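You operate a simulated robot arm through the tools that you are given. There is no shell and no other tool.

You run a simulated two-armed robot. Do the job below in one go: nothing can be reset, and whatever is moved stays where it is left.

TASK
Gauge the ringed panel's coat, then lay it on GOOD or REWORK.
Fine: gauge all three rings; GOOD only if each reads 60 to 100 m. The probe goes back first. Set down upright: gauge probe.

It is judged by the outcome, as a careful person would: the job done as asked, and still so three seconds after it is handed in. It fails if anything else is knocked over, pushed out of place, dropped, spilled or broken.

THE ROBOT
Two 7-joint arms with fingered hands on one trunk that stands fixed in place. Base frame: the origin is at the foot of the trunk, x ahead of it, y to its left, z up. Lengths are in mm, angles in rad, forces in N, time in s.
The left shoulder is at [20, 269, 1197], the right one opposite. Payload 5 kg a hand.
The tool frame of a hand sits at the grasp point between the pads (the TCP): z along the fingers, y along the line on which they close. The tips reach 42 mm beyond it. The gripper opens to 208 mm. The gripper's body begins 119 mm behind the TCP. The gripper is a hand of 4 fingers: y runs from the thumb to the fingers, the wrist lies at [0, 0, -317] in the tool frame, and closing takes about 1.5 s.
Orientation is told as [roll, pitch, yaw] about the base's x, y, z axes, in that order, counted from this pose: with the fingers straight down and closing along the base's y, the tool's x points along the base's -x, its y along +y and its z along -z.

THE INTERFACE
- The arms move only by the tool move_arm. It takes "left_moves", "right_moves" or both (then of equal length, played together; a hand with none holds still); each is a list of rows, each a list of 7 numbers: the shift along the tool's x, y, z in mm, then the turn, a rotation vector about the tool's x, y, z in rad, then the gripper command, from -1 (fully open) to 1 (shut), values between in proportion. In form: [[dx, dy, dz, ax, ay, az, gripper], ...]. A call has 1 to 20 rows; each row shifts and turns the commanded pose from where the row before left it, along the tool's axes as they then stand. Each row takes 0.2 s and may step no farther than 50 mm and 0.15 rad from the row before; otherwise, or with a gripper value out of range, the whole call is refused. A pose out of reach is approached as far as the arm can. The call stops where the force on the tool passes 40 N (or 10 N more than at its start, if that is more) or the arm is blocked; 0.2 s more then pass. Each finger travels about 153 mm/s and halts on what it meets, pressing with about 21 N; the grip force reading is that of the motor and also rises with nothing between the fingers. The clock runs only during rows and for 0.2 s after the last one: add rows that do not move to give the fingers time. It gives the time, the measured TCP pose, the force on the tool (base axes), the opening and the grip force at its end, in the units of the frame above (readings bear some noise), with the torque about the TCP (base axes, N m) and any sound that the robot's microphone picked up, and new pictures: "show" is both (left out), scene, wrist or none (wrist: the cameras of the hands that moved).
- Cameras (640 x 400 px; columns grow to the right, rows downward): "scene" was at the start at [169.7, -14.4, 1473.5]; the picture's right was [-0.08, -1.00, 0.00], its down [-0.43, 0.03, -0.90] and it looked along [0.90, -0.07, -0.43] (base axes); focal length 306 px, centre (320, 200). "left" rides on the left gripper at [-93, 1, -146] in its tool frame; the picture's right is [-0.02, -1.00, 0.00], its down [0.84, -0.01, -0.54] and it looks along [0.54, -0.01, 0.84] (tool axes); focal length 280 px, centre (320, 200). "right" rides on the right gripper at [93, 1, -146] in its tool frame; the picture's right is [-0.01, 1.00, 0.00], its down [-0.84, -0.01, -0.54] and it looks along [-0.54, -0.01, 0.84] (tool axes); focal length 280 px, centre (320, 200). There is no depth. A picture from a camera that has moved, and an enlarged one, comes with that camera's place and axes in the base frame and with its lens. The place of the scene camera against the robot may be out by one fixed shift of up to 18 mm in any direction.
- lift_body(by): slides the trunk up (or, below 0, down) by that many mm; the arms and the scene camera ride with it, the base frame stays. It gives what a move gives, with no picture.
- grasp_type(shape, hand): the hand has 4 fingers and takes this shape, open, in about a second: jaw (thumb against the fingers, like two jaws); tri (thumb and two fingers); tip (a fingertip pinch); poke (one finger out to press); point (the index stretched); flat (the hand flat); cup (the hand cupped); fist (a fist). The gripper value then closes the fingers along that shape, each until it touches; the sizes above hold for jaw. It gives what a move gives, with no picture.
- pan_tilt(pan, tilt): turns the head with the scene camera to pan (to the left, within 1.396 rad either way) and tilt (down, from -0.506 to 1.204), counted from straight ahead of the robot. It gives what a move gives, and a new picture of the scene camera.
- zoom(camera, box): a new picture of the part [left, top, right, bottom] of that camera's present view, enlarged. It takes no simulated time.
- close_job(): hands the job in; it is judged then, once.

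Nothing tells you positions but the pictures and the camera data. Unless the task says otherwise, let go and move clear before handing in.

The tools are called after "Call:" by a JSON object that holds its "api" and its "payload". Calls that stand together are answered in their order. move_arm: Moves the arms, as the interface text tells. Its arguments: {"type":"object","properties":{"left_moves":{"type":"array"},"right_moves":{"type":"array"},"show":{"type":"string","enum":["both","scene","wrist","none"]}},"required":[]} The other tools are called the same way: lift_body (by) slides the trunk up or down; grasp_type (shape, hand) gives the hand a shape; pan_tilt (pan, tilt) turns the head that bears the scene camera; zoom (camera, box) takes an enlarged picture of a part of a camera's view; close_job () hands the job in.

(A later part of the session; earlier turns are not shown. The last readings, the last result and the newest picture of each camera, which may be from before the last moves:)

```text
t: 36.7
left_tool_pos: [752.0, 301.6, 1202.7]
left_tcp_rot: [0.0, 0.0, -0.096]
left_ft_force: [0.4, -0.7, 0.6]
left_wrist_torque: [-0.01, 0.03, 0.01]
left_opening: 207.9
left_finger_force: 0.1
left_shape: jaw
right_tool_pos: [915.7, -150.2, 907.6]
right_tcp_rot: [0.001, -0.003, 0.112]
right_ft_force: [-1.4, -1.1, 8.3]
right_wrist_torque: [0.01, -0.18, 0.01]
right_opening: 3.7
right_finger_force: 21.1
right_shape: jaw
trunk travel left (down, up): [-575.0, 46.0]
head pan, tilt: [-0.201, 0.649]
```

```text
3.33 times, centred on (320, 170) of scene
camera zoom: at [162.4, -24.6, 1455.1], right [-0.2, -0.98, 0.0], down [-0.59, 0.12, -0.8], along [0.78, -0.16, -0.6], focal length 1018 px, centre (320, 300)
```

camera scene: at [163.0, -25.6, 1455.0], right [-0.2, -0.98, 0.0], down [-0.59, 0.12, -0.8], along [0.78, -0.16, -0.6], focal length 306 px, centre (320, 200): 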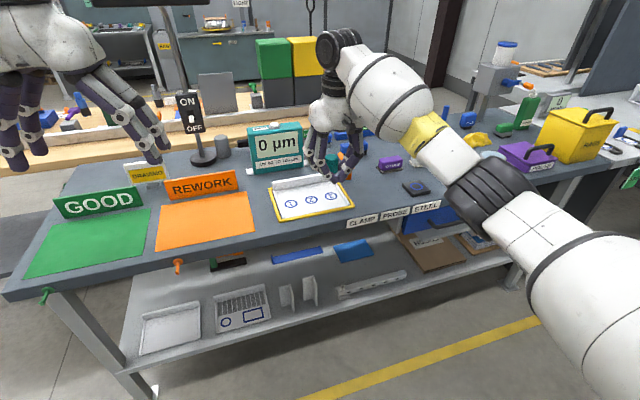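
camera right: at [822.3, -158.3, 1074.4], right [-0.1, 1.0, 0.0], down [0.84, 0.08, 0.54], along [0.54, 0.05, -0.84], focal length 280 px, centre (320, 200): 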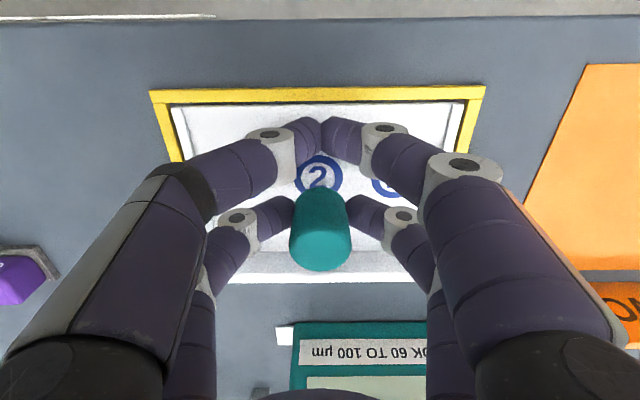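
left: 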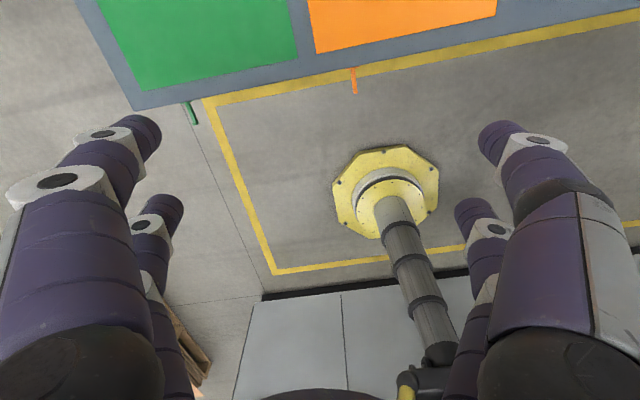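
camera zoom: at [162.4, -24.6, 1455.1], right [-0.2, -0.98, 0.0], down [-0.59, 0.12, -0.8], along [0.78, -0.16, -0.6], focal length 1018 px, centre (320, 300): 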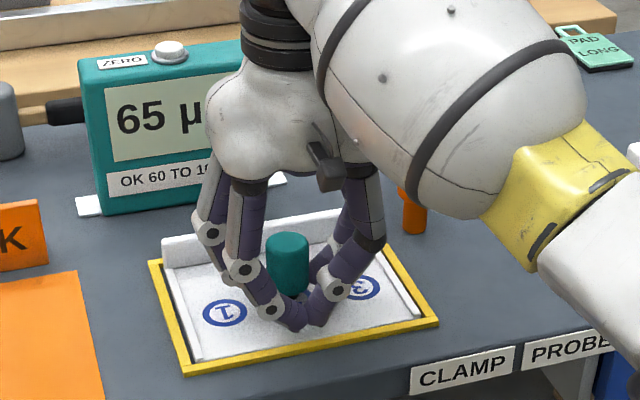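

Ring 2 holds steady at 65 µm. I will lift and move 68 mm left to ring 1.

Call:
{"api": "move_arm", "payload": {"right_moves": [[0, 0, -8, 0, 0, 0, 1], [0, 0, -12, 0, 0, 0, 1], [0, 23, 0, 0, 0, 0, 1], [0, 23, 0, 0, 0, 0, 1], [0, 22.3, 0, 0, 0, 0, 1], [0, 0, 0, 0, 0, 0, 1]], "show": "wrist"}}

Call:
{"api": "zoom", "payload": {"camera": "scene", "box": [220, 110, 380, 230]}}

```text
t: 38.1
left_tool_pos: [753.6, 301.6, 1201.5]
left_tcp_rot: [0.0, -0.001, -0.096]
left_ft_force: [-0.2, -0.3, 0.0]
left_wrist_torque: [0.03, 0.04, 0.03]
left_opening: 208.2
left_finger_force: 0.1
left_shape: jaw
right_tool_pos: [907.8, -82.4, 926.5]
right_tcp_rot: [0.003, 0.002, 0.11]
right_ft_force: [-0.5, 0.0, -0.9]
right_wrist_torque: [0.06, 0.02, -0.02]
right_opening: 3.7
right_finger_force: 21.4
right_shape: jaw
trunk travel left (down, up): [-575.0, 46.0]
head pan, tilt: [-0.201, 0.649]
camera right: at [813.8, -91.1, 1073.2], right [-0.1, 1.0, 0.0], down [0.84, 0.08, 0.54], along [0.54, 0.05, -0.84], focal length 280 px, centre (320, 200)
```

right: 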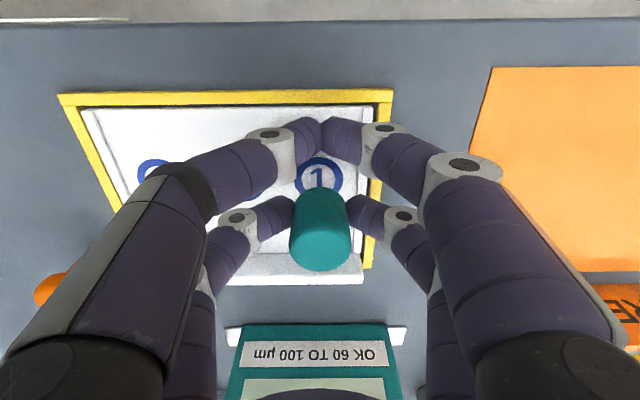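

```text
3.33 times, centred on (300, 170) of scene
camera zoom: at [163.2, -25.0, 1455.0], right [-0.2, -0.98, 0.0], down [-0.59, 0.12, -0.8], along [0.78, -0.16, -0.6], focal length 1018 px, centre (387, 300)
```

zoom: 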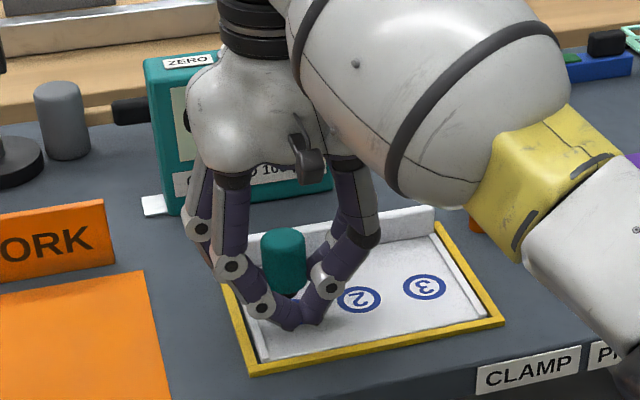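

Ring 1 is under the probe; the hand hides the display, but the reading is held after lifting. I will lower onto the ring, then lift and read.

Call:
{"api": "move_arm", "payload": {"right_moves": [[0, 0, 10, 0, 0, 0, 1], [0, 0, 6, 0, 0, 0, 1], [0, 0, 1.5, 0, 0, 0, 1], [0, 0, 1.5, 0, 0, 0, 1], [0, 0, 1, 0, 0, 0, 1], [0, 0, 0, 0, 0, 0, 1]], "show": "none"}}

Call:
{"api": "zoom", "payload": {"camera": "scene", "box": [220, 110, 380, 230]}}

```text
t: 39.5
left_tool_pos: [752.3, 302.8, 1203.3]
left_tcp_rot: [0.0, 0.001, -0.096]
left_ft_force: [0.4, -0.1, 0.2]
left_wrist_torque: [0.0, -0.01, 0.01]
left_opening: 207.9
left_finger_force: 0.1
left_shape: jaw
right_tool_pos: [907.8, -82.6, 907.6]
right_tcp_rot: [0.001, -0.002, 0.114]
right_ft_force: [-1.8, -1.5, 8.2]
right_wrist_torque: [0.01, -0.16, -0.03]
right_opening: 3.3
right_finger_force: 20.8
right_shape: jaw
trunk travel left (down, up): [-575.0, 46.0]
head pan, tilt: [-0.201, 0.649]
```

```text
3.33 times, centred on (300, 170) of scene
camera zoom: at [162.4, -24.6, 1455.1], right [-0.2, -0.98, 0.0], down [-0.59, 0.12, -0.8], along [0.78, -0.16, -0.6], focal length 1018 px, centre (387, 300)
```

zoom: 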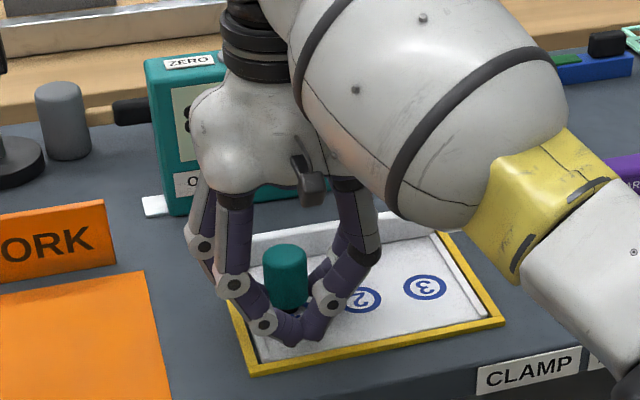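

Contact is made at about 8 N. I will lift, carry the probe back above its home spot near (914, -395), and read the display on the way.

Call:
{"api": "move_arm", "payload": {"right_moves": [[0, 0, -8, 0, 0, 0, 1], [0, 0, -30, 0, 0, 0, 1], [0, 0, -38, 0, 0, 0, 1], [7.9, -44.3, 0, 0, 0, 0, 1], [7.9, -44.3, 0, 0, 0, 0, 1], [7.9, -44.3, 0, 0, 0, 0, 1], [7.9, -44.3, 0, 0, 0, 0, 1], [7.9, -44.3, 0, 0, 0, 0, 1], [7.9, -44.3, 0, 0, 0, 0, 1], [8, -44, 0, 0, 0, 0, 1], [0, 0, 0, 0, 0, 0, 1]], "show": "both"}}

Call:
{"api": "zoom", "payload": {"camera": "scene", "box": [220, 100, 400, 230]}}

Call:
{"api": "zoom", "payload": {"camera": "right", "box": [200, 60, 440, 280]}}

```text
t: 41.9
left_tool_pos: [753.0, 304.1, 1202.4]
left_tcp_rot: [-0.003, 0.0, -0.094]
left_ft_force: [-0.1, -0.1, -0.7]
left_wrist_torque: [-0.11, -0.01, -0.01]
left_opening: 207.7
left_finger_force: 0.0
left_shape: jaw
right_tool_pos: [888.0, -396.1, 981.9]
right_tcp_rot: [0.0, 0.0, 0.116]
right_ft_force: [-0.7, 1.1, -0.2]
right_wrist_torque: [-0.08, 0.03, -0.02]
right_opening: 3.8
right_finger_force: 21.4
right_shape: jaw
trunk travel left (down, up): [-575.0, 46.0]
head pan, tilt: [-0.201, 0.649]
camera scene: at [163.1, -23.8, 1455.0], right [-0.2, -0.98, 0.0], down [-0.59, 0.12, -0.8], along [0.78, -0.16, -0.6], focal length 306 px, centre (320, 200)
camera right: at [794.1, -404.3, 1128.9], right [-0.1, 0.99, 0.0], down [0.84, 0.08, 0.54], along [0.54, 0.05, -0.84], focal length 280 px, centre (320, 200)
```

scene: 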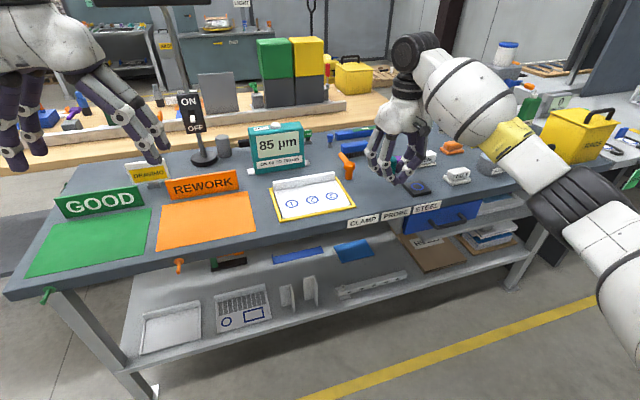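
right: 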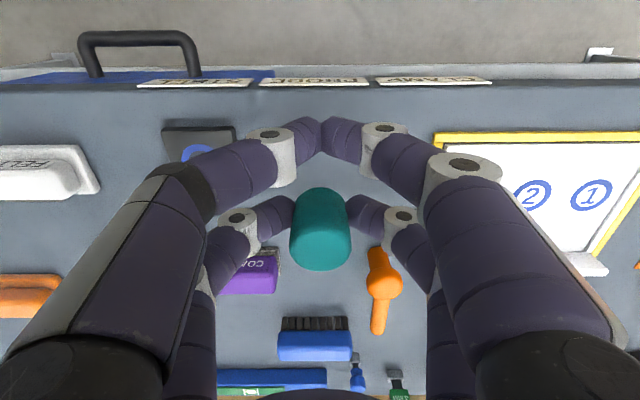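

```text
3.08 times, centred on (310, 165) of scene
camera zoom: at [163.1, -23.8, 1455.0], right [-0.2, -0.98, 0.0], down [-0.59, 0.12, -0.8], along [0.78, -0.16, -0.6], focal length 940 px, centre (351, 308)
```

zoom: 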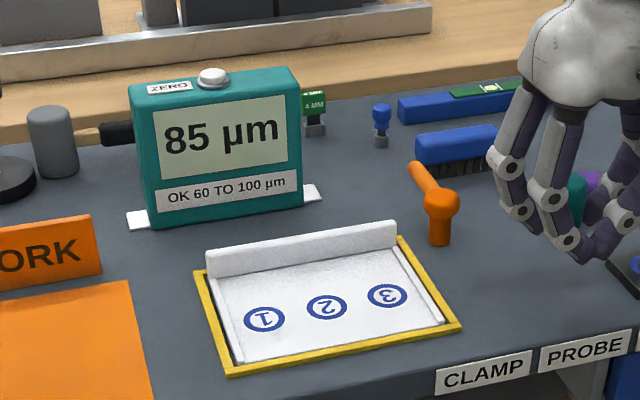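

```text
1.82 times, centred on (320, 170) of right
camera zoom: at [794.1, -404.3, 1128.9], right [-0.1, 0.99, 0.0], down [0.84, 0.08, 0.54], along [0.54, 0.05, -0.84], focal length 510 px, centre (320, 254)
```

zoom: 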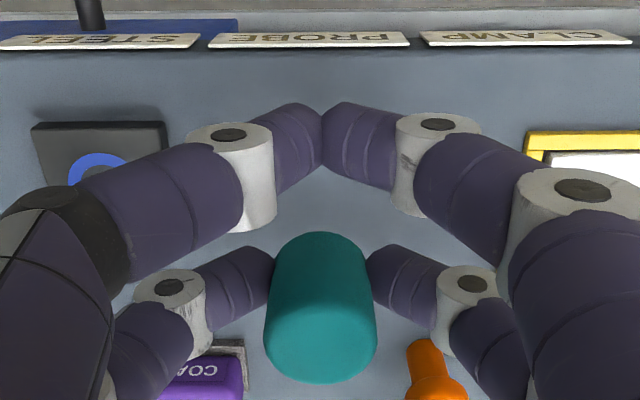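

Ring 1 reads 85 µm, so with 75, 65 and 85 all three are within 60–100 and the panel is GOOD. Now I will set the probe down upright on its home spot, lowering gently.

Call:
{"api": "move_arm", "payload": {"right_moves": [[0, 0, 25, 0, 0, 0, 1], [0, 0, 25, 0, 0, 0, 1], [0, 0, 18, 0, 0, 0, 1], [0, 0, 5, 0, 0, 0, 1], [0, 0, 2, 0, 0, 0, 1], [0, 0, 1.5, 0, 0, 0, 1], [0, 0, 1, 0, 0, 0, 1], [0, 0, 0, 0, 0, 0, 1]], "show": "none"}}

Call:
{"api": "zoom", "payload": {"camera": "scene", "box": [340, 110, 480, 220]}}

```text
t: 43.7
left_tool_pos: [751.5, 303.1, 1202.3]
left_tcp_rot: [-0.002, -0.001, -0.096]
left_ft_force: [0.0, -0.4, 0.1]
left_wrist_torque: [0.0, -0.02, -0.01]
left_opening: 208.2
left_finger_force: 0.0
left_shape: jaw
right_tool_pos: [887.1, -396.7, 904.5]
right_tcp_rot: [-0.001, -0.002, 0.112]
right_ft_force: [0.0, -0.4, -0.9]
right_wrist_torque: [0.0, 0.06, -0.03]
right_opening: 3.6
right_finger_force: 20.5
right_shape: jaw
trunk travel left (down, up): [-575.0, 46.0]
head pan, tilt: [-0.201, 0.649]
```

```text
3.64 times, centred on (410, 165) of scene
camera zoom: at [163.0, -24.6, 1455.0], right [-0.2, -0.98, 0.0], down [-0.59, 0.12, -0.8], along [0.78, -0.16, -0.6], focal length 1111 px, centre (-7, 327)
```

zoom: 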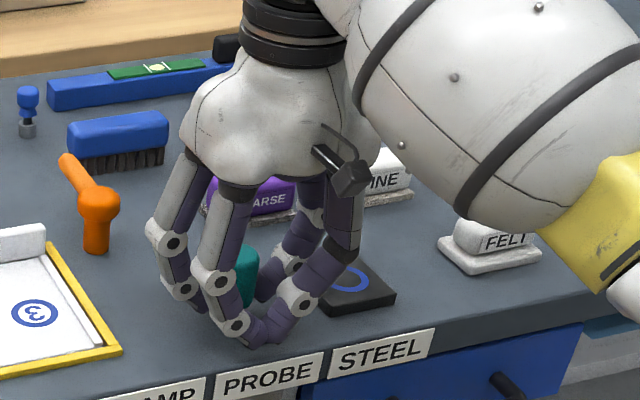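

The probe is hovering just above the bench with no contact force yet. I will lower in 1 mm steps until it touches.

Call:
{"api": "move_arm", "payload": {"right_moves": [[0, 0, 1, 0, 0, 0, 1], [0, 0, 1, 0, 0, 0, 1], [0, 0, 0, 0, 0, 0, 1]], "show": "none"}}

```text
t: 44.5
left_tool_pos: [752.5, 300.6, 1203.2]
left_tcp_rot: [-0.002, 0.002, -0.095]
left_ft_force: [-0.2, 0.8, 0.1]
left_wrist_torque: [0.02, 0.01, -0.05]
left_opening: 207.9
left_finger_force: 0.1
left_shape: jaw
right_tool_pos: [887.0, -396.8, 903.3]
right_tcp_rot: [-0.001, -0.001, 0.112]
right_ft_force: [1.2, -0.7, -0.5]
right_wrist_torque: [-0.03, 0.06, 0.02]
right_opening: 3.7
right_finger_force: 20.3
right_shape: jaw
trunk travel left (down, up): [-575.0, 46.0]
head pan, tilt: [-0.201, 0.649]
```

Call:
{"api": "move_arm", "payload": {"right_moves": [[0, 0, 1, 0, 0, 0, 1], [0, 0, 0.7, 0, 0, 0, 1], [0, 0, 0, 0, 0, 0, 1]], "show": "none"}}

```text
t: 45.3
left_tool_pos: [752.0, 302.0, 1202.1]
left_tcp_rot: [-0.001, 0.001, -0.096]
left_ft_force: [0.5, -0.1, -0.4]
left_wrist_torque: [0.01, 0.05, 0.0]
left_opening: 207.8
left_finger_force: 0.0
left_shape: jaw
right_tool_pos: [888.1, -396.6, 900.6]
right_tcp_rot: [0.002, -0.001, 0.11]
right_ft_force: [-0.8, -0.9, 6.4]
right_wrist_torque: [-0.05, -0.21, -0.07]
right_opening: 3.7
right_finger_force: 21.2
right_shape: jaw
trunk travel left (down, up): [-575.0, 46.0]
head pan, tilt: [-0.201, 0.649]
```

The probe's tip is on the bench with about 6 N of contact. I will ease off slightly, release, and check before lifting away.

Call:
{"api": "move_arm", "payload": {"right_moves": [[0, 0, -0.7, 0, 0, 0, 1], [0, 0, 0, 0, 0, 0, 0.6], [0, 0, 0, 0, 0, 0, 0.4], [0, 0, 0, 0, 0, 0, 0.2], [0, 0, 0, 0, 0, 0, 0.2], [0, 0, 0, 0, 0, 0, 0.2]], "show": "wrist"}}

Call:
{"api": "zoom", "payload": {"camera": "right", "box": [220, 140, 420, 300]}}

Call:
{"api": "zoom", "payload": {"camera": "scene", "box": [340, 110, 480, 220]}}

```text
t: 46.7
left_tool_pos: [752.5, 300.8, 1201.3]
left_tcp_rot: [0.001, 0.0, -0.096]
left_ft_force: [0.6, 0.2, -0.1]
left_wrist_torque: [0.01, -0.02, -0.02]
left_opening: 207.9
left_finger_force: 0.0
left_shape: jaw
right_tool_pos: [887.4, -396.4, 902.5]
right_tcp_rot: [-0.001, -0.002, 0.112]
right_ft_force: [0.5, -0.4, 0.1]
right_wrist_torque: [-0.02, 0.01, -0.01]
right_opening: 82.9
right_finger_force: 0.0
right_shape: jaw
trunk travel left (down, up): [-575.0, 46.0]
head pan, tilt: [-0.201, 0.649]
camera right: at [793.5, -405.0, 1048.9], right [-0.1, 1.0, 0.0], down [0.84, 0.08, 0.54], along [0.54, 0.05, -0.84], focal length 280 px, centre (320, 200)
```

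right: 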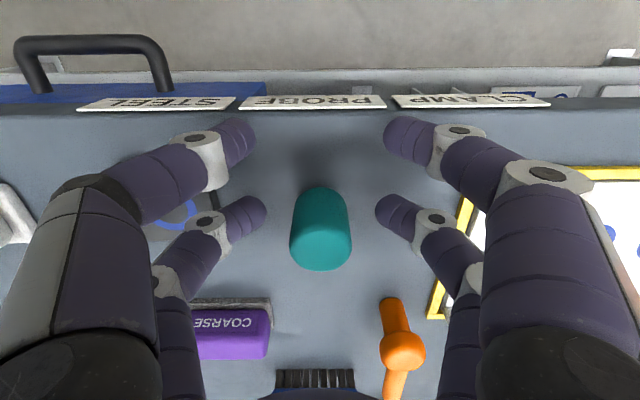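

```text
2.50 times, centred on (320, 220) of right
camera zoom: at [793.5, -405.0, 1048.9], right [-0.1, 1.0, 0.0], down [0.84, 0.08, 0.54], along [0.54, 0.05, -0.84], focal length 701 px, centre (320, 150)
```

zoom: 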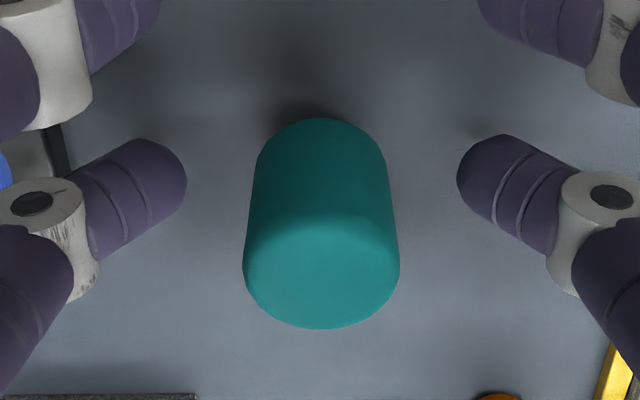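

```text
3.64 times, centred on (410, 165) of scene
camera zoom: at [163.1, -24.6, 1455.0], right [-0.2, -0.98, 0.0], down [-0.59, 0.12, -0.8], along [0.78, -0.16, -0.6], focal length 1111 px, centre (-7, 327)
```

zoom: 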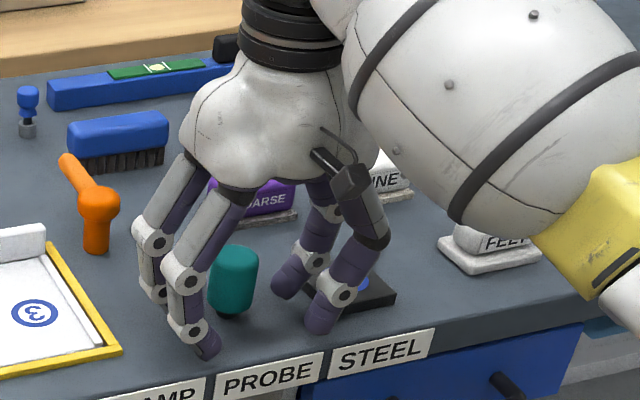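

The probe stands upright on its spot near the PROBE label. I will lift the right hand straight up and draw it back out of the way, then plan the panel with the left hand, since GOOD is on the left.

Call:
{"api": "move_arm", "payload": {"right_moves": [[0, 0, -15, 0, 0, 0, 0.2], [0, 0, -35, 0, 0, 0, 0.2], [0, 0, -45, 0, 0, 0, 0.2], [0, 0, -45, 0, 0, 0, 0.2], [48, 0, -10, 0, 0, 0, 0.2], [48, 0, -10, 0, 0, 0, 0.2], [48, -10, -5, 0, 0, 0, 0.2], [48, -10, 0, 0, 0, 0, 0.2], [48, -10, 0, 0, 0, 0, 0.2], [48, -10, 0, 0, 0, 0, 0.2], [0, 0, 0, 0, 0, 0, 0.2]], "show": "both"}}

Call:
{"api": "zoom", "payload": {"camera": "scene", "box": [340, 110, 480, 220]}}

```text
t: 49.1
left_tool_pos: [752.4, 304.2, 1201.3]
left_tcp_rot: [0.001, 0.001, -0.095]
left_ft_force: [1.0, 0.8, 1.1]
left_wrist_torque: [-0.07, 0.08, 0.01]
left_opening: 207.9
left_finger_force: 0.1
left_shape: jaw
right_tool_pos: [607.5, -469.8, 1067.7]
right_tcp_rot: [0.001, -0.001, 0.113]
right_ft_force: [0.4, 0.2, -0.5]
right_wrist_torque: [-0.06, 0.03, -0.04]
right_opening: 83.1
right_finger_force: 0.0
right_shape: jaw
trunk travel left (down, up): [-575.0, 46.0]
head pan, tilt: [-0.201, 0.649]
camera scene: at [163.7, -24.1, 1454.8], right [-0.2, -0.98, 0.0], down [-0.59, 0.12, -0.8], along [0.78, -0.16, -0.61], focal length 306 px, centre (320, 200)
camera right: at [513.8, -477.5, 1214.2], right [-0.1, 1.0, 0.0], down [0.84, 0.08, 0.54], along [0.54, 0.05, -0.84], focal length 280 px, centre (320, 200)
```

scene: 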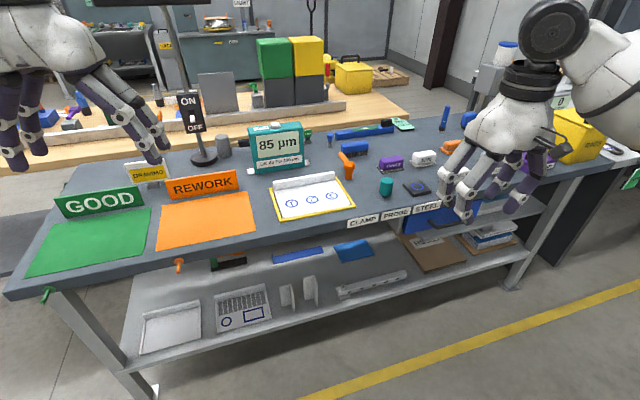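
right: 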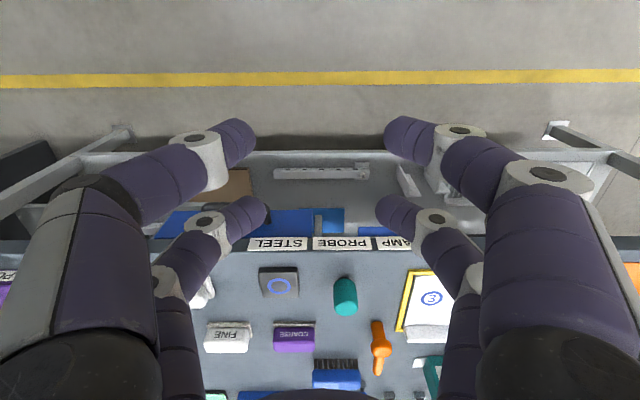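

```text
3.64 times, centred on (410, 165) of scene
camera zoom: at [163.7, -24.1, 1454.8], right [-0.2, -0.98, 0.0], down [-0.59, 0.12, -0.8], along [0.78, -0.16, -0.61], focal length 1111 px, centre (-7, 327)
```

zoom: 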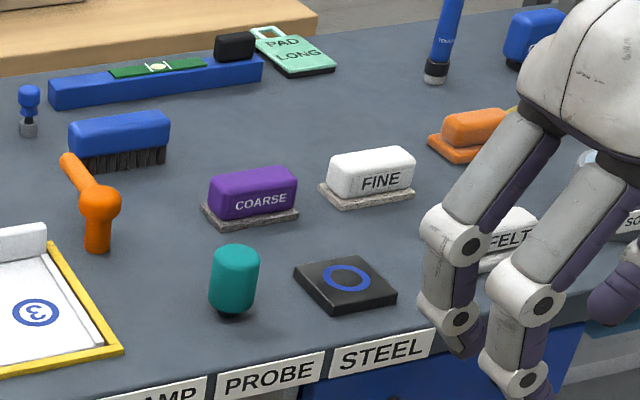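

The probe stands upright with nothing disturbed. Before choosing how to carry the panel, I will look closely at the GOOD mat, its sign and the panel lip.

Call:
{"api": "pan_tilt", "payload": {"pan": 0.3, "tilt": 0.6}}

Call:
{"api": "zoom", "payload": {"camera": "scene", "box": [180, 110, 360, 230]}}

Call:
{"api": "zoom", "payload": {"camera": "scene", "box": [380, 130, 540, 240]}}

```text
t: 50.0
left_tool_pos: [752.7, 302.8, 1202.3]
left_tcp_rot: [0.0, -0.001, -0.097]
left_ft_force: [-0.9, -0.1, 0.3]
left_wrist_torque: [-0.01, -0.04, 0.0]
left_opening: 207.7
left_finger_force: 0.0
left_shape: jaw
right_tool_pos: [606.1, -469.7, 1068.1]
right_tcp_rot: [0.001, 0.0, 0.111]
right_ft_force: [-0.8, -0.7, 0.0]
right_wrist_torque: [0.0, -0.04, 0.0]
right_opening: 83.0
right_finger_force: 0.1
right_shape: jaw
trunk travel left (down, up): [-575.0, 46.0]
head pan, tilt: [0.3, 0.6]
camera scene: at [162.1, 18.7, 1459.3], right [0.29, -0.96, 0.0], down [-0.54, -0.17, -0.83], along [0.79, 0.24, -0.56], focal length 306 px, centre (320, 200)
```

scene: 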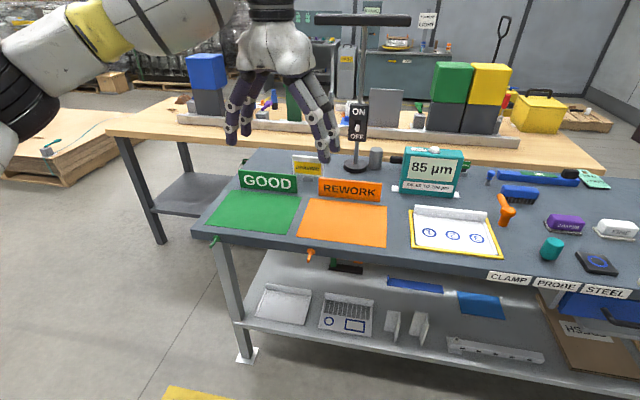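

```text
3.33 times, centred on (270, 170) of scene
camera zoom: at [162.1, 18.7, 1459.3], right [0.29, -0.96, 0.0], down [-0.54, -0.17, -0.83], along [0.79, 0.24, -0.56], focal length 1018 px, centre (487, 300)
```

zoom: 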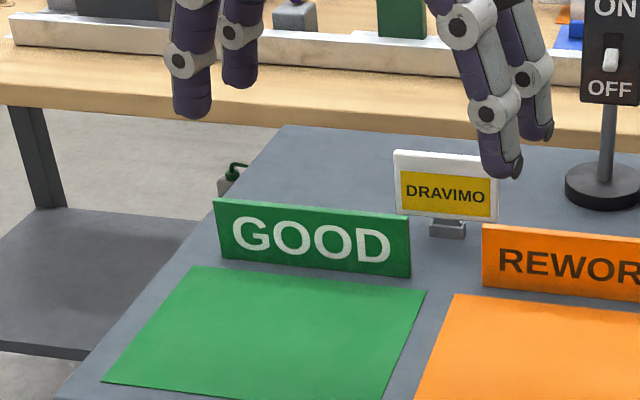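

```text
3.64 times, centred on (460, 185) of scene
camera zoom: at [162.1, 18.7, 1459.3], right [0.29, -0.96, 0.0], down [-0.54, -0.17, -0.83], along [0.79, 0.24, -0.56], focal length 1111 px, centre (-189, 254)
```

zoom: 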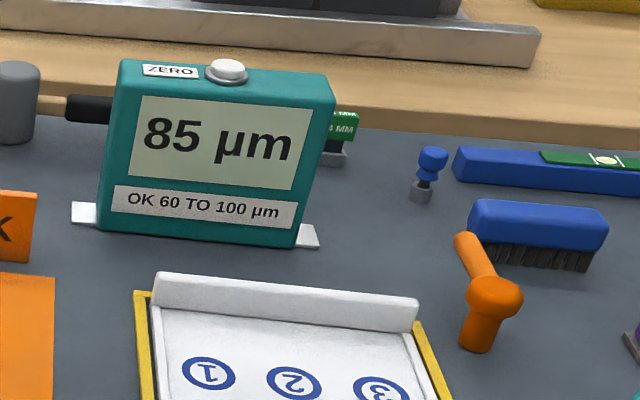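

All three readings pass, so the panel goes to GOOD: mat centre about (888, 476), sign about 27 mm behind it. I will have the left hand pinch the panel's back lip near its middle, hinge the panel up about its front edge, carry it over and hinge it down. First I will turn the left hand so it closes fore-and-aft.

Call:
{"api": "move_arm", "payload": {"left_moves": [[0, 0, 0, 0, 0, -0.15, -1], [0, 0, 0, 0, 0, -0.15, -0.5], [0, 0, 0, 0, 0, -0.15, 0], [0, 0, 0, 0, 0, -0.15, 0.3], [0, 0, 0, 0, 0, -0.15, 0.5], [0, 0, 0, 0, 0, -0.15, 0.5], [0, 0, 0, 0, 0, -0.15, 0.5], [0, 0, 0, 0, 0, -0.15, 0.5], [0, 0, 0, 0, 0, -0.15, 0.5], [0, 0, 0, 0, 0, -0.15, 0.5], [0, 0, 0, 0, 0, -0.15, 0.5], [0, 0, 0, 0, 0, -0.131, 0.5], [0, 0, 0, 0, 0, 0, 0.5]], "show": "both"}}

```text
t: 52.8
left_tool_pos: [752.5, 301.5, 1202.9]
left_tcp_rot: [-0.001, 0.001, 1.685]
left_ft_force: [-0.5, 1.0, -0.4]
left_wrist_torque: [0.02, -0.02, -0.01]
left_opening: 52.4
left_finger_force: 0.1
left_shape: jaw
right_tool_pos: [607.6, -469.3, 1067.6]
right_tcp_rot: [0.001, 0.0, 0.111]
right_ft_force: [-0.4, 0.4, 0.4]
right_wrist_torque: [0.0, 0.01, 0.02]
right_opening: 82.8
right_finger_force: 0.2
right_shape: jaw
trunk travel left (down, up): [-575.0, 46.0]
head pan, tilt: [0.3, 0.6]
camera scene: at [162.4, 18.8, 1459.3], right [0.3, -0.96, 0.0], down [-0.54, -0.17, -0.83], along [0.79, 0.24, -0.56], focal length 306 px, centre (320, 200)
camera left: at [740.4, 393.5, 1349.1], right [0.99, 0.13, 0.0], down [0.11, -0.84, 0.54], along [0.07, -0.53, -0.84], focal length 280 px, centre (320, 200)
```

scene: 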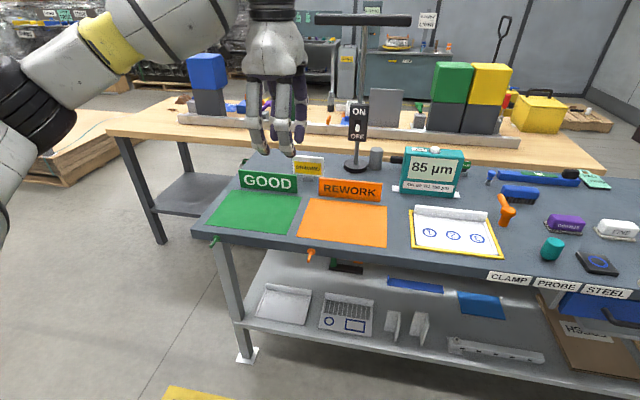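
left: 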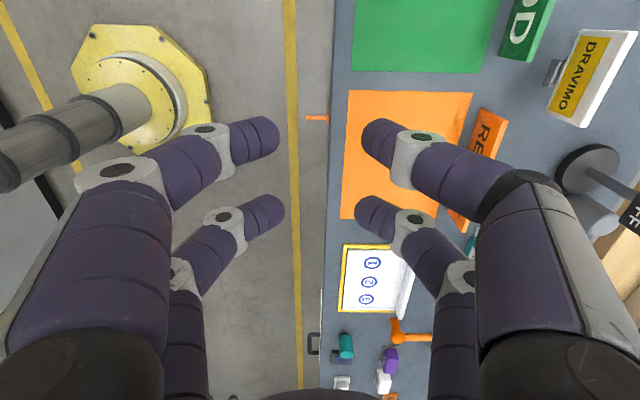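

The left hand turned cleanly to yaw 1.685. I will now carry it across above the panel's lip and lean it forward.

Call:
{"api": "move_arm", "payload": {"left_moves": [[42.25, -16.04, 12.3, 0, 0, 0, 0.5], [42.25, -16.04, 12.3, 0, 0, 0, 0.5], [42.25, -16.04, 12.3, 0, 0, 0, 0.5], [42.25, -16.04, 12.3, 0, 0, 0, 0.5], [42.25, -16.04, 12.3, 0, 0, 0, 0.5], [42.25, -16.04, 12.3, 0, 0, 0, 0.5], [42.25, -16.04, 12.3, 0, 0, 0, 0.5], [42.25, -16.04, 12.3, 0, 0, 0, 0.5], [42.25, -16.04, 12.3, 0, 0, 0, 0.5], [42.25, -16.04, 12.3, 0, 0, 0, 0.5], [0, 0, 0, 0.11, 0, 0, 0.5], [0, 0, 0, 0.11, 0, 0, 0.5], [0, 0, 0, 0.11, 0, 0, 0.5], [0, 0, 0, 0, 0, 0, 0.5]], "show": "both"}}

Call:
{"api": "zoom", "payload": {"camera": "left", "box": [160, 60, 480, 260]}}

```text
t: 55.0
left_tool_pos: [911.1, -14.2, 1076.7]
left_tcp_rot: [-0.011, -0.001, 1.721]
left_ft_force: [-0.4, 0.7, -0.6]
left_wrist_torque: [-0.12, -0.06, -0.01]
left_opening: 52.0
left_finger_force: 0.1
left_shape: jaw
left hand out of reach, approached as far as the arm can: row 8, 9, 10
right_tool_pos: [605.8, -472.8, 1067.9]
right_tcp_rot: [-0.004, 0.001, 0.107]
right_ft_force: [0.3, 1.0, 1.2]
right_wrist_torque: [-0.31, -0.04, -0.01]
right_opening: 83.2
right_finger_force: 0.1
right_shape: jaw
trunk travel left (down, up): [-575.0, 46.0]
head pan, tilt: [0.3, 0.6]
stopped in row 11 (left hand): the force on the tool passed its limit at 52 N (the readings are from after the stop); the commanded pose is now the measured one
camera scene: at [162.3, 20.6, 1459.2], right [0.29, -0.96, 0.0], down [-0.54, -0.17, -0.82], along [0.79, 0.24, -0.57], focal length 306 px, centre (320, 200)
camera left: at [894.4, 75.9, 1223.7], right [0.99, 0.16, 0.01], down [0.13, -0.83, 0.54], along [0.1, -0.53, -0.84], focal length 280 px, centre (320, 200)
```

scene: 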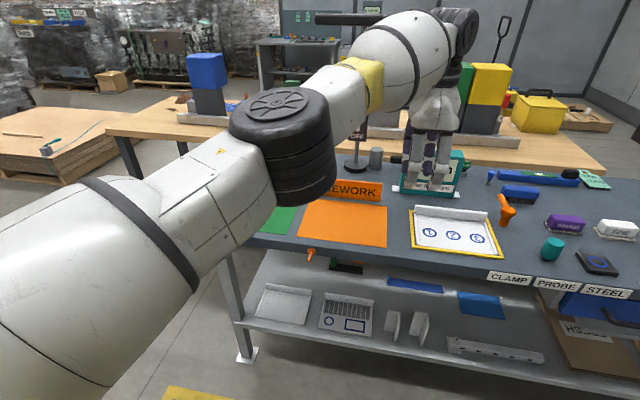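
left: 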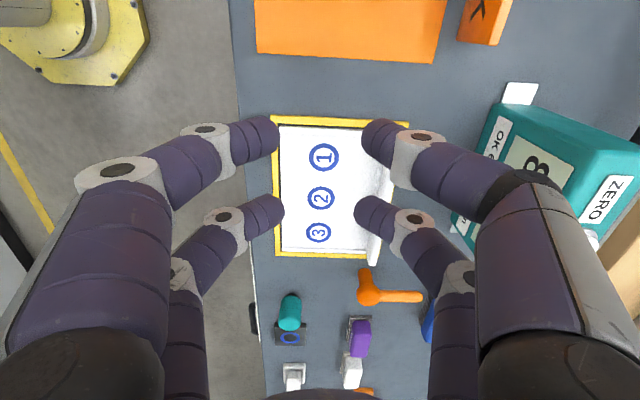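

```text
2.00 times, centred on (320, 160) of left
camera zoom: at [894.4, 75.9, 1223.7], right [0.99, 0.16, 0.01], down [0.13, -0.83, 0.54], along [0.1, -0.53, -0.84], focal length 561 px, centre (320, 280)
```

zoom: 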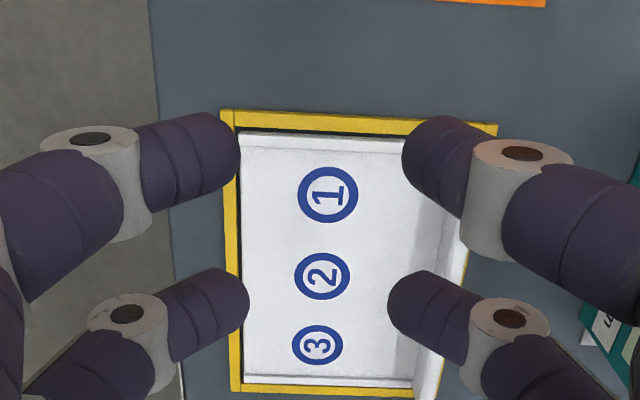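

The left arm hit its reach limit up high at about (911, -14, 1077), and the force spike came from that snatch rather than any contact I can see. I will lean the hand forward here, which draws the wrist back, then look at where things stand.

Call:
{"api": "move_arm", "payload": {"left_moves": [[0, 0, 0, 0.08, 0, 0.018, 0.5], [0, 0, 0, 0.08, 0, 0.018, 0.5], [0, 0, 0, 0.08, 0, 0, 0.5], [0, 0, 0, 0.08, 0, 0, 0.5], [0, 0, 0, 0, 0, 0, 0.5], [0, 0, 0, 0, 0, 0, 0.5]], "show": "scene"}}

Call:
{"api": "zoom", "payload": {"camera": "scene", "box": [240, 0, 500, 200]}}

```text
t: 56.5
left_tool_pos: [911.4, -17.6, 1078.0]
left_tcp_rot: [-0.332, -0.008, 1.684]
left_ft_force: [0.6, 0.0, -0.2]
left_wrist_torque: [0.03, 0.03, 0.01]
left_opening: 52.0
left_finger_force: 0.0
left_shape: jaw
right_tool_pos: [607.5, -473.9, 1066.8]
right_tcp_rot: [-0.004, 0.002, 0.105]
right_ft_force: [-0.1, -0.2, 0.0]
right_wrist_torque: [0.01, 0.05, 0.0]
right_opening: 83.2
right_finger_force: 0.0
right_shape: jaw
trunk travel left (down, up): [-575.0, 46.0]
head pan, tilt: [0.3, 0.6]
camera scene: at [162.5, 18.7, 1459.3], right [0.3, -0.96, 0.0], down [-0.54, -0.17, -0.83], along [0.79, 0.24, -0.56], focal length 306 px, centre (320, 200)
```

scene: 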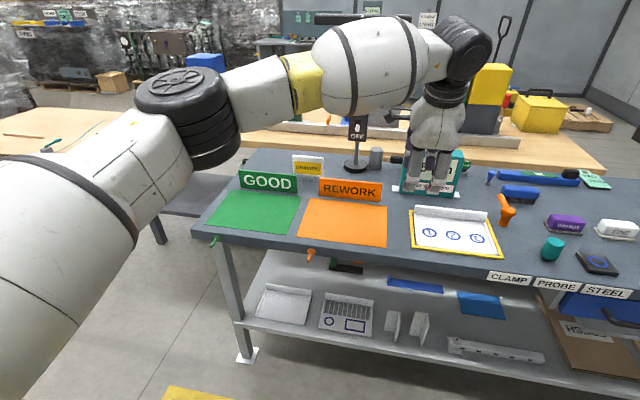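

```text
2.00 times, centred on (370, 100) of scene
camera zoom: at [162.5, 18.7, 1459.3], right [0.3, -0.96, 0.0], down [-0.54, -0.17, -0.83], along [0.79, 0.24, -0.56], focal length 611 px, centre (220, 400)
```

zoom: 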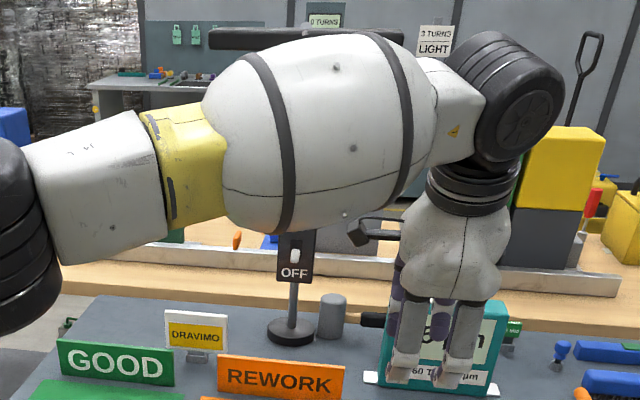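

The hand now leans 0.33 rad and nothing was touched. I will move it to just above the lip, at TCP about (1017, -114, 968).

Call:
{"api": "move_arm", "payload": {"left_moves": [[10, 0, 35, 0, 0, 0, 0.5], [20, -5, 35, 0, 0, 0, 0.5], [25, -15, 25, 0, 0, 0, 0.5], [26, -16, 20, 0, 0, 0, 0.5], [26.7, -17, 19.6, 0, 0, 0, 0.5], [0, 0, 0, 0, 0, 0, 0.5], [0, 0, 0, 0, 0, 0, 0.5]], "show": "both"}}

Call:
{"api": "zoom", "payload": {"camera": "left", "box": [160, 60, 480, 260]}}

```text
t: 58.2
left_tool_pos: [1031.9, 15.0, 983.2]
left_tcp_rot: [-0.333, 0.005, 1.791]
left_ft_force: [0.3, 0.7, -0.7]
left_wrist_torque: [0.03, 0.01, 0.01]
left_opening: 51.8
left_finger_force: 0.1
left_shape: jaw
left hand out of reach, approached as far as the arm can: row 5
right_tool_pos: [606.6, -471.6, 1067.5]
right_tcp_rot: [-0.001, 0.001, 0.107]
right_ft_force: [-0.4, 0.7, 0.4]
right_wrist_torque: [-0.22, 0.02, 0.0]
right_opening: 83.3
right_finger_force: 0.1
right_shape: jaw
trunk travel left (down, up): [-575.0, 46.0]
head pan, tilt: [0.3, 0.6]
stopped in row 7 (left hand): the arm was blocked; the commanded pose is now the measured one
camera scene: at [162.6, 19.8, 1459.2], right [0.29, -0.96, 0.0], down [-0.54, -0.17, -0.82], along [0.79, 0.24, -0.57], focal length 306 px, centre (320, 200)
camera left: at [963.4, 95.8, 1120.4], right [0.92, 0.22, 0.33], down [0.02, -0.86, 0.52], along [0.4, -0.47, -0.79], focal length 280 px, centre (320, 200)
```

scene: 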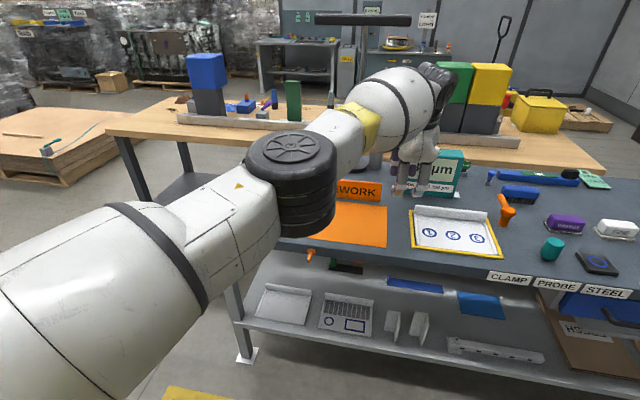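
left: 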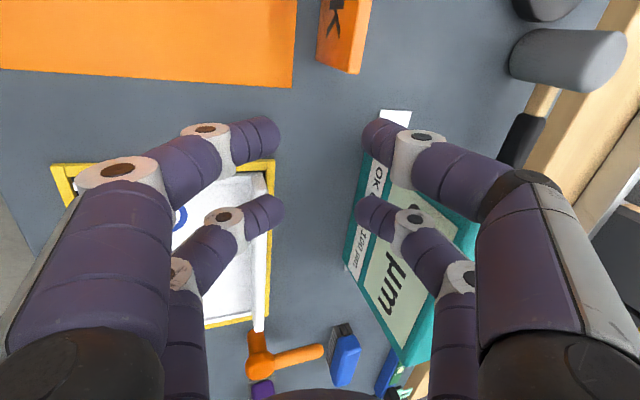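

```text
2.00 times, centred on (320, 160) of left
camera zoom: at [963.4, 95.8, 1120.4], right [0.92, 0.22, 0.33], down [0.02, -0.86, 0.52], along [0.4, -0.47, -0.79], focal length 561 px, centre (320, 280)
```

zoom: 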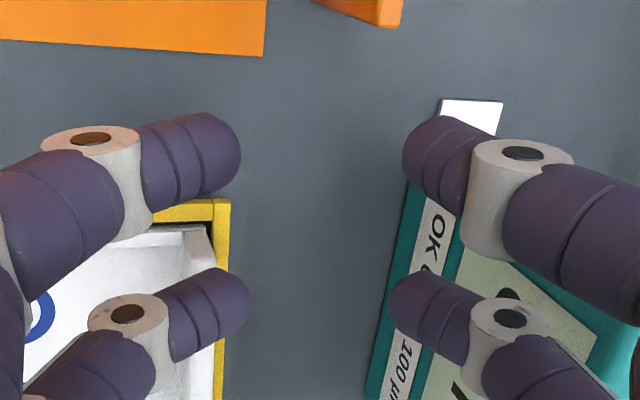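

The left arm ran out of reach again and reports being blocked, with the hand near the gauge. I will look closely before moving.

Call:
{"api": "zoom", "payload": {"camera": "scene", "box": [360, 60, 520, 200]}}

Call:
{"api": "zoom", "payload": {"camera": "scene", "box": [230, 60, 470, 220]}}

Call:
{"api": "zoom", "payload": {"camera": "left", "box": [320, 90, 640, 400]}}

```text
2.86 times, centred on (440, 130) of scene
camera zoom: at [162.6, 19.8, 1459.2], right [0.29, -0.96, 0.0], down [-0.54, -0.17, -0.82], along [0.79, 0.24, -0.57], focal length 873 px, centre (-23, 400)
```

zoom: 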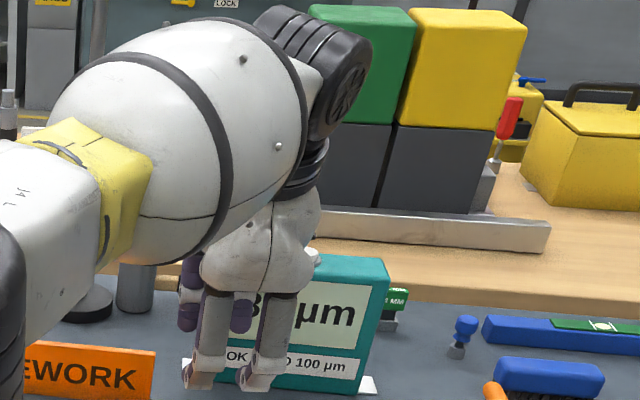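

```text
2.50 times, centred on (350, 140) of scene
camera zoom: at [162.6, 19.8, 1459.2], right [0.29, -0.96, 0.0], down [-0.54, -0.17, -0.82], along [0.79, 0.24, -0.57], focal length 764 px, centre (245, 350)
```

zoom: 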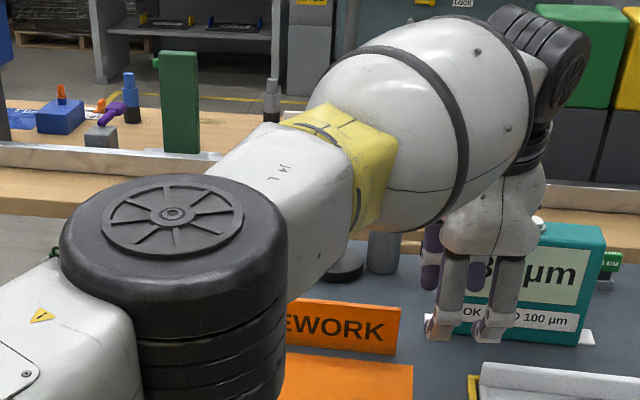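

```text
1.29 times, centred on (480, 245) of left
camera zoom: at [963.4, 95.8, 1120.4], right [0.92, 0.22, 0.33], down [0.02, -0.86, 0.52], along [0.4, -0.47, -0.79], focal length 362 px, centre (114, 142)
```

zoom: 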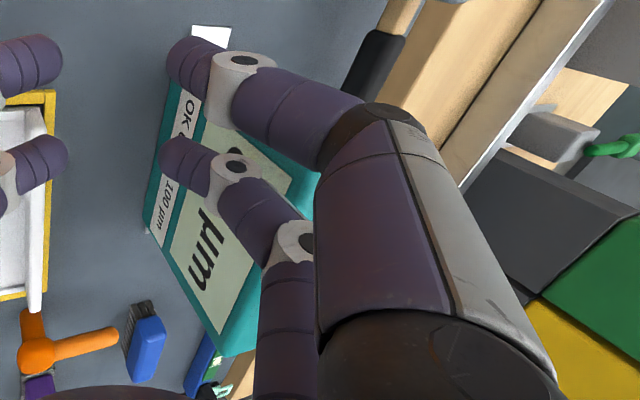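

The hand hovers just in front of the gauge without touching it, and the left arm's cross-body reach ends about here. I will back off and up, square the yaw again, and lean further (0.45 rad) so the lip comes within reach.

Call:
{"api": "move_arm", "payload": {"left_moves": [[0, 31.2, -32, 0, 0, 0, 0.5], [0, 31.2, -32, 0, 0, 0, 0.5], [0, 0, 0, 0, 0.018, 0.05, 0.5], [0, 0, 0, 0, 0.017, 0.05, 0.5], [0, 0, 0, 0.06, 0, 0, 0.5], [0, 0, 0, 0.06, 0, 0, 0.5], [0, 0, 0, 0, 0, 0, 0.5]], "show": "both"}}

Call:
{"api": "zoom", "payload": {"camera": "scene", "box": [360, 60, 520, 260]}}

```text
t: 59.9
left_tool_pos: [950.9, -7.0, 1022.9]
left_tcp_rot: [-0.457, 0.005, 1.679]
left_ft_force: [-0.8, 0.3, -0.7]
left_wrist_torque: [-0.04, 0.02, -0.01]
left_opening: 52.1
left_finger_force: 0.0
left_shape: jaw
right_tool_pos: [606.2, -472.4, 1067.2]
right_tcp_rot: [-0.001, 0.002, 0.108]
right_ft_force: [0.0, 0.4, -0.2]
right_wrist_torque: [-0.08, 0.01, 0.0]
right_opening: 83.1
right_finger_force: 0.0
right_shape: jaw
trunk travel left (down, up): [-575.0, 46.0]
head pan, tilt: [0.3, 0.6]
camera scene: at [162.5, 19.2, 1459.2], right [0.3, -0.96, 0.0], down [-0.54, -0.17, -0.82], along [0.79, 0.24, -0.57], focal length 306 px, centre (320, 200)
camera left: at [875.7, 78.8, 1154.1], right [0.89, 0.11, 0.44], down [-0.13, -0.86, 0.49], along [0.43, -0.5, -0.75], focal length 280 px, centre (320, 200)
```

scene: 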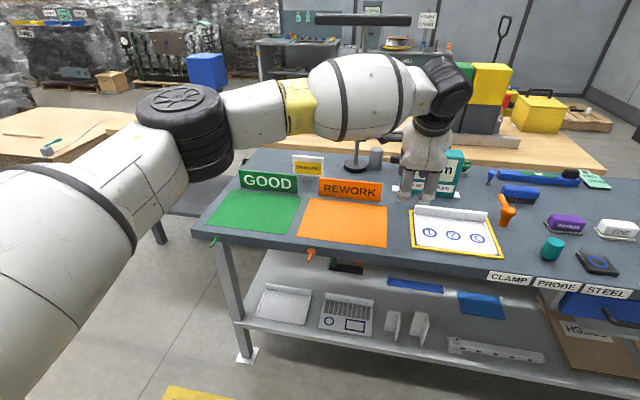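
left: 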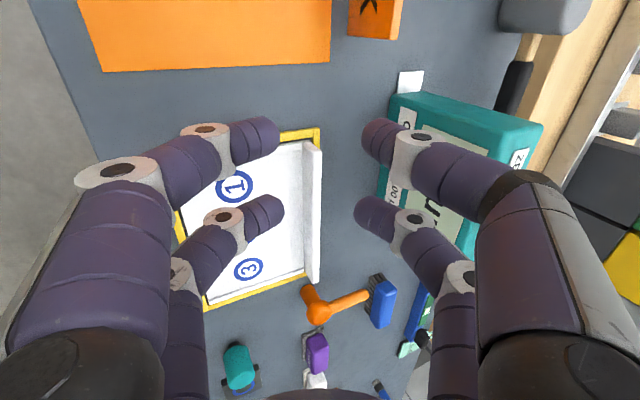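

```text
2.00 times, centred on (440, 160) of scene
camera zoom: at [162.5, 19.2, 1459.2], right [0.3, -0.96, 0.0], down [-0.54, -0.17, -0.82], along [0.79, 0.24, -0.57], focal length 611 px, centre (80, 280)
```

zoom: 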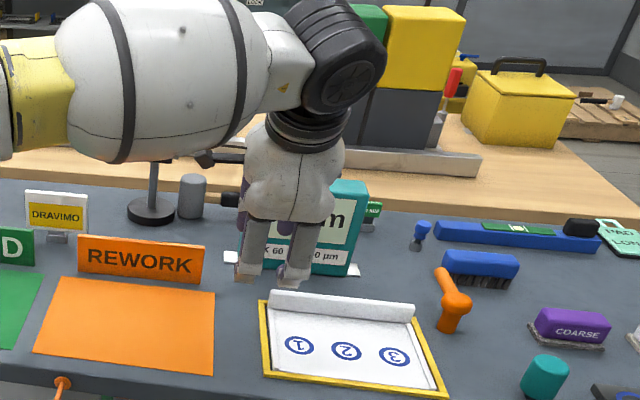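

The view from the left wrist confirms the lip line to within a few millimetres. I will move to just above the lip, TCP about (1009, -100, 945).

Call:
{"api": "move_arm", "payload": {"left_moves": [[20, 0, 22.8, 0, 0, 0, 0.5], [25, -2, 22.8, 0, 0, 0, 0.5], [26, -3, 22.8, 0, 0, 0, 0.5], [27.6, -4, 22.9, 0, 0, 0, 0.5], [0, 0, 0, 0, 0, 0, 0.5], [0, 0, 0, 0, 0, 0, 0.5]], "show": "both"}}

Call:
{"api": "zoom", "payload": {"camera": "left", "box": [160, 60, 480, 260]}}

Call:
{"api": "zoom", "payload": {"camera": "scene", "box": [380, 110, 520, 260]}}

```text
t: 61.2
left_tool_pos: [1008.8, -102.8, 946.2]
left_tcp_rot: [-0.455, 0.004, 1.679]
left_ft_force: [0.1, -1.5, -0.3]
left_wrist_torque: [0.11, 0.01, 0.01]
left_opening: 52.0
left_finger_force: 0.1
left_shape: jaw
right_tool_pos: [606.5, -474.3, 1066.7]
right_tcp_rot: [0.001, 0.001, 0.107]
right_ft_force: [0.3, 0.6, -0.4]
right_wrist_torque: [0.07, -0.02, -0.01]
right_opening: 83.0
right_finger_force: 0.0
right_shape: jaw
trunk travel left (down, up): [-575.0, 46.0]
head pan, tilt: [0.3, 0.6]
camera scene: at [162.4, 18.1, 1459.3], right [0.29, -0.96, 0.0], down [-0.54, -0.17, -0.83], along [0.79, 0.24, -0.56], focal length 306 px, centre (320, 200)
camera left: at [933.0, -17.9, 1076.1], right [0.89, 0.11, 0.44], down [-0.13, -0.86, 0.49], along [0.43, -0.5, -0.75], focal length 280 px, centre (320, 200)
```

scene: 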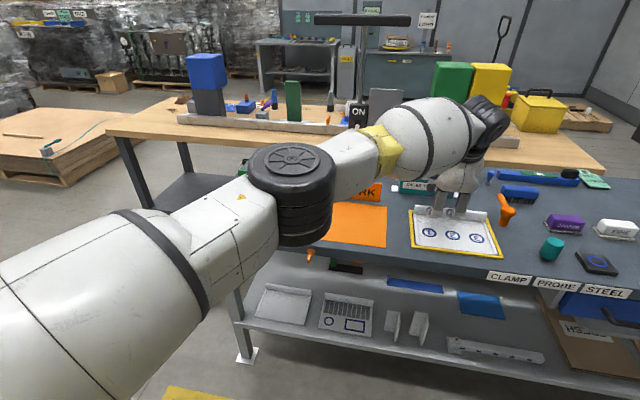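
left: 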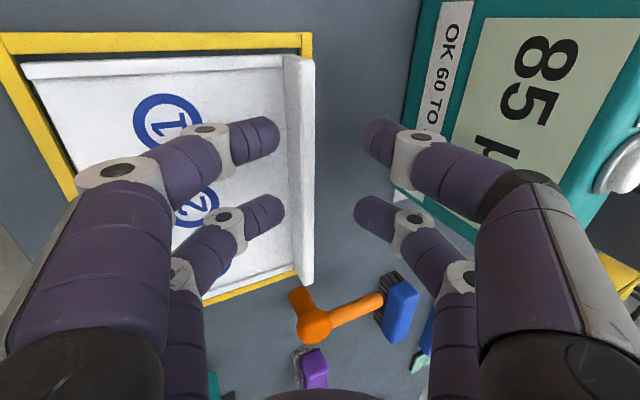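

```text
2.00 times, centred on (320, 160) of left
camera zoom: at [933.0, -17.9, 1076.1], right [0.89, 0.11, 0.44], down [-0.13, -0.86, 0.49], along [0.43, -0.5, -0.75], focal length 561 px, centre (320, 280)
```

zoom: 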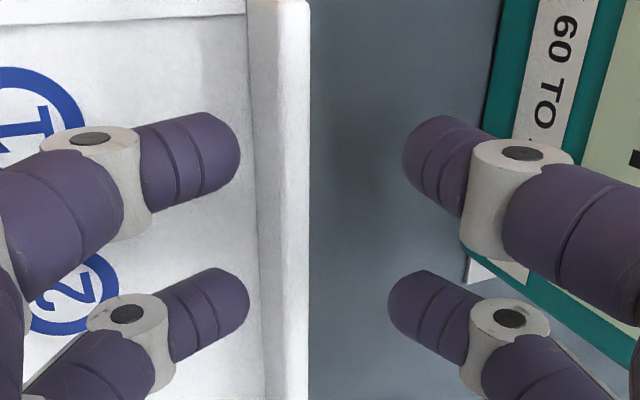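

```text
2.67 times, centred on (450, 185) of scene
camera zoom: at [162.4, 18.1, 1459.3], right [0.29, -0.96, 0.0], down [-0.54, -0.17, -0.83], along [0.79, 0.24, -0.56], focal length 815 px, centre (-27, 240)
```

zoom: 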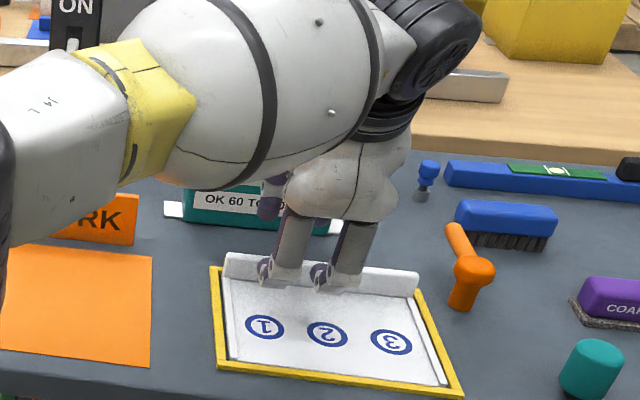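

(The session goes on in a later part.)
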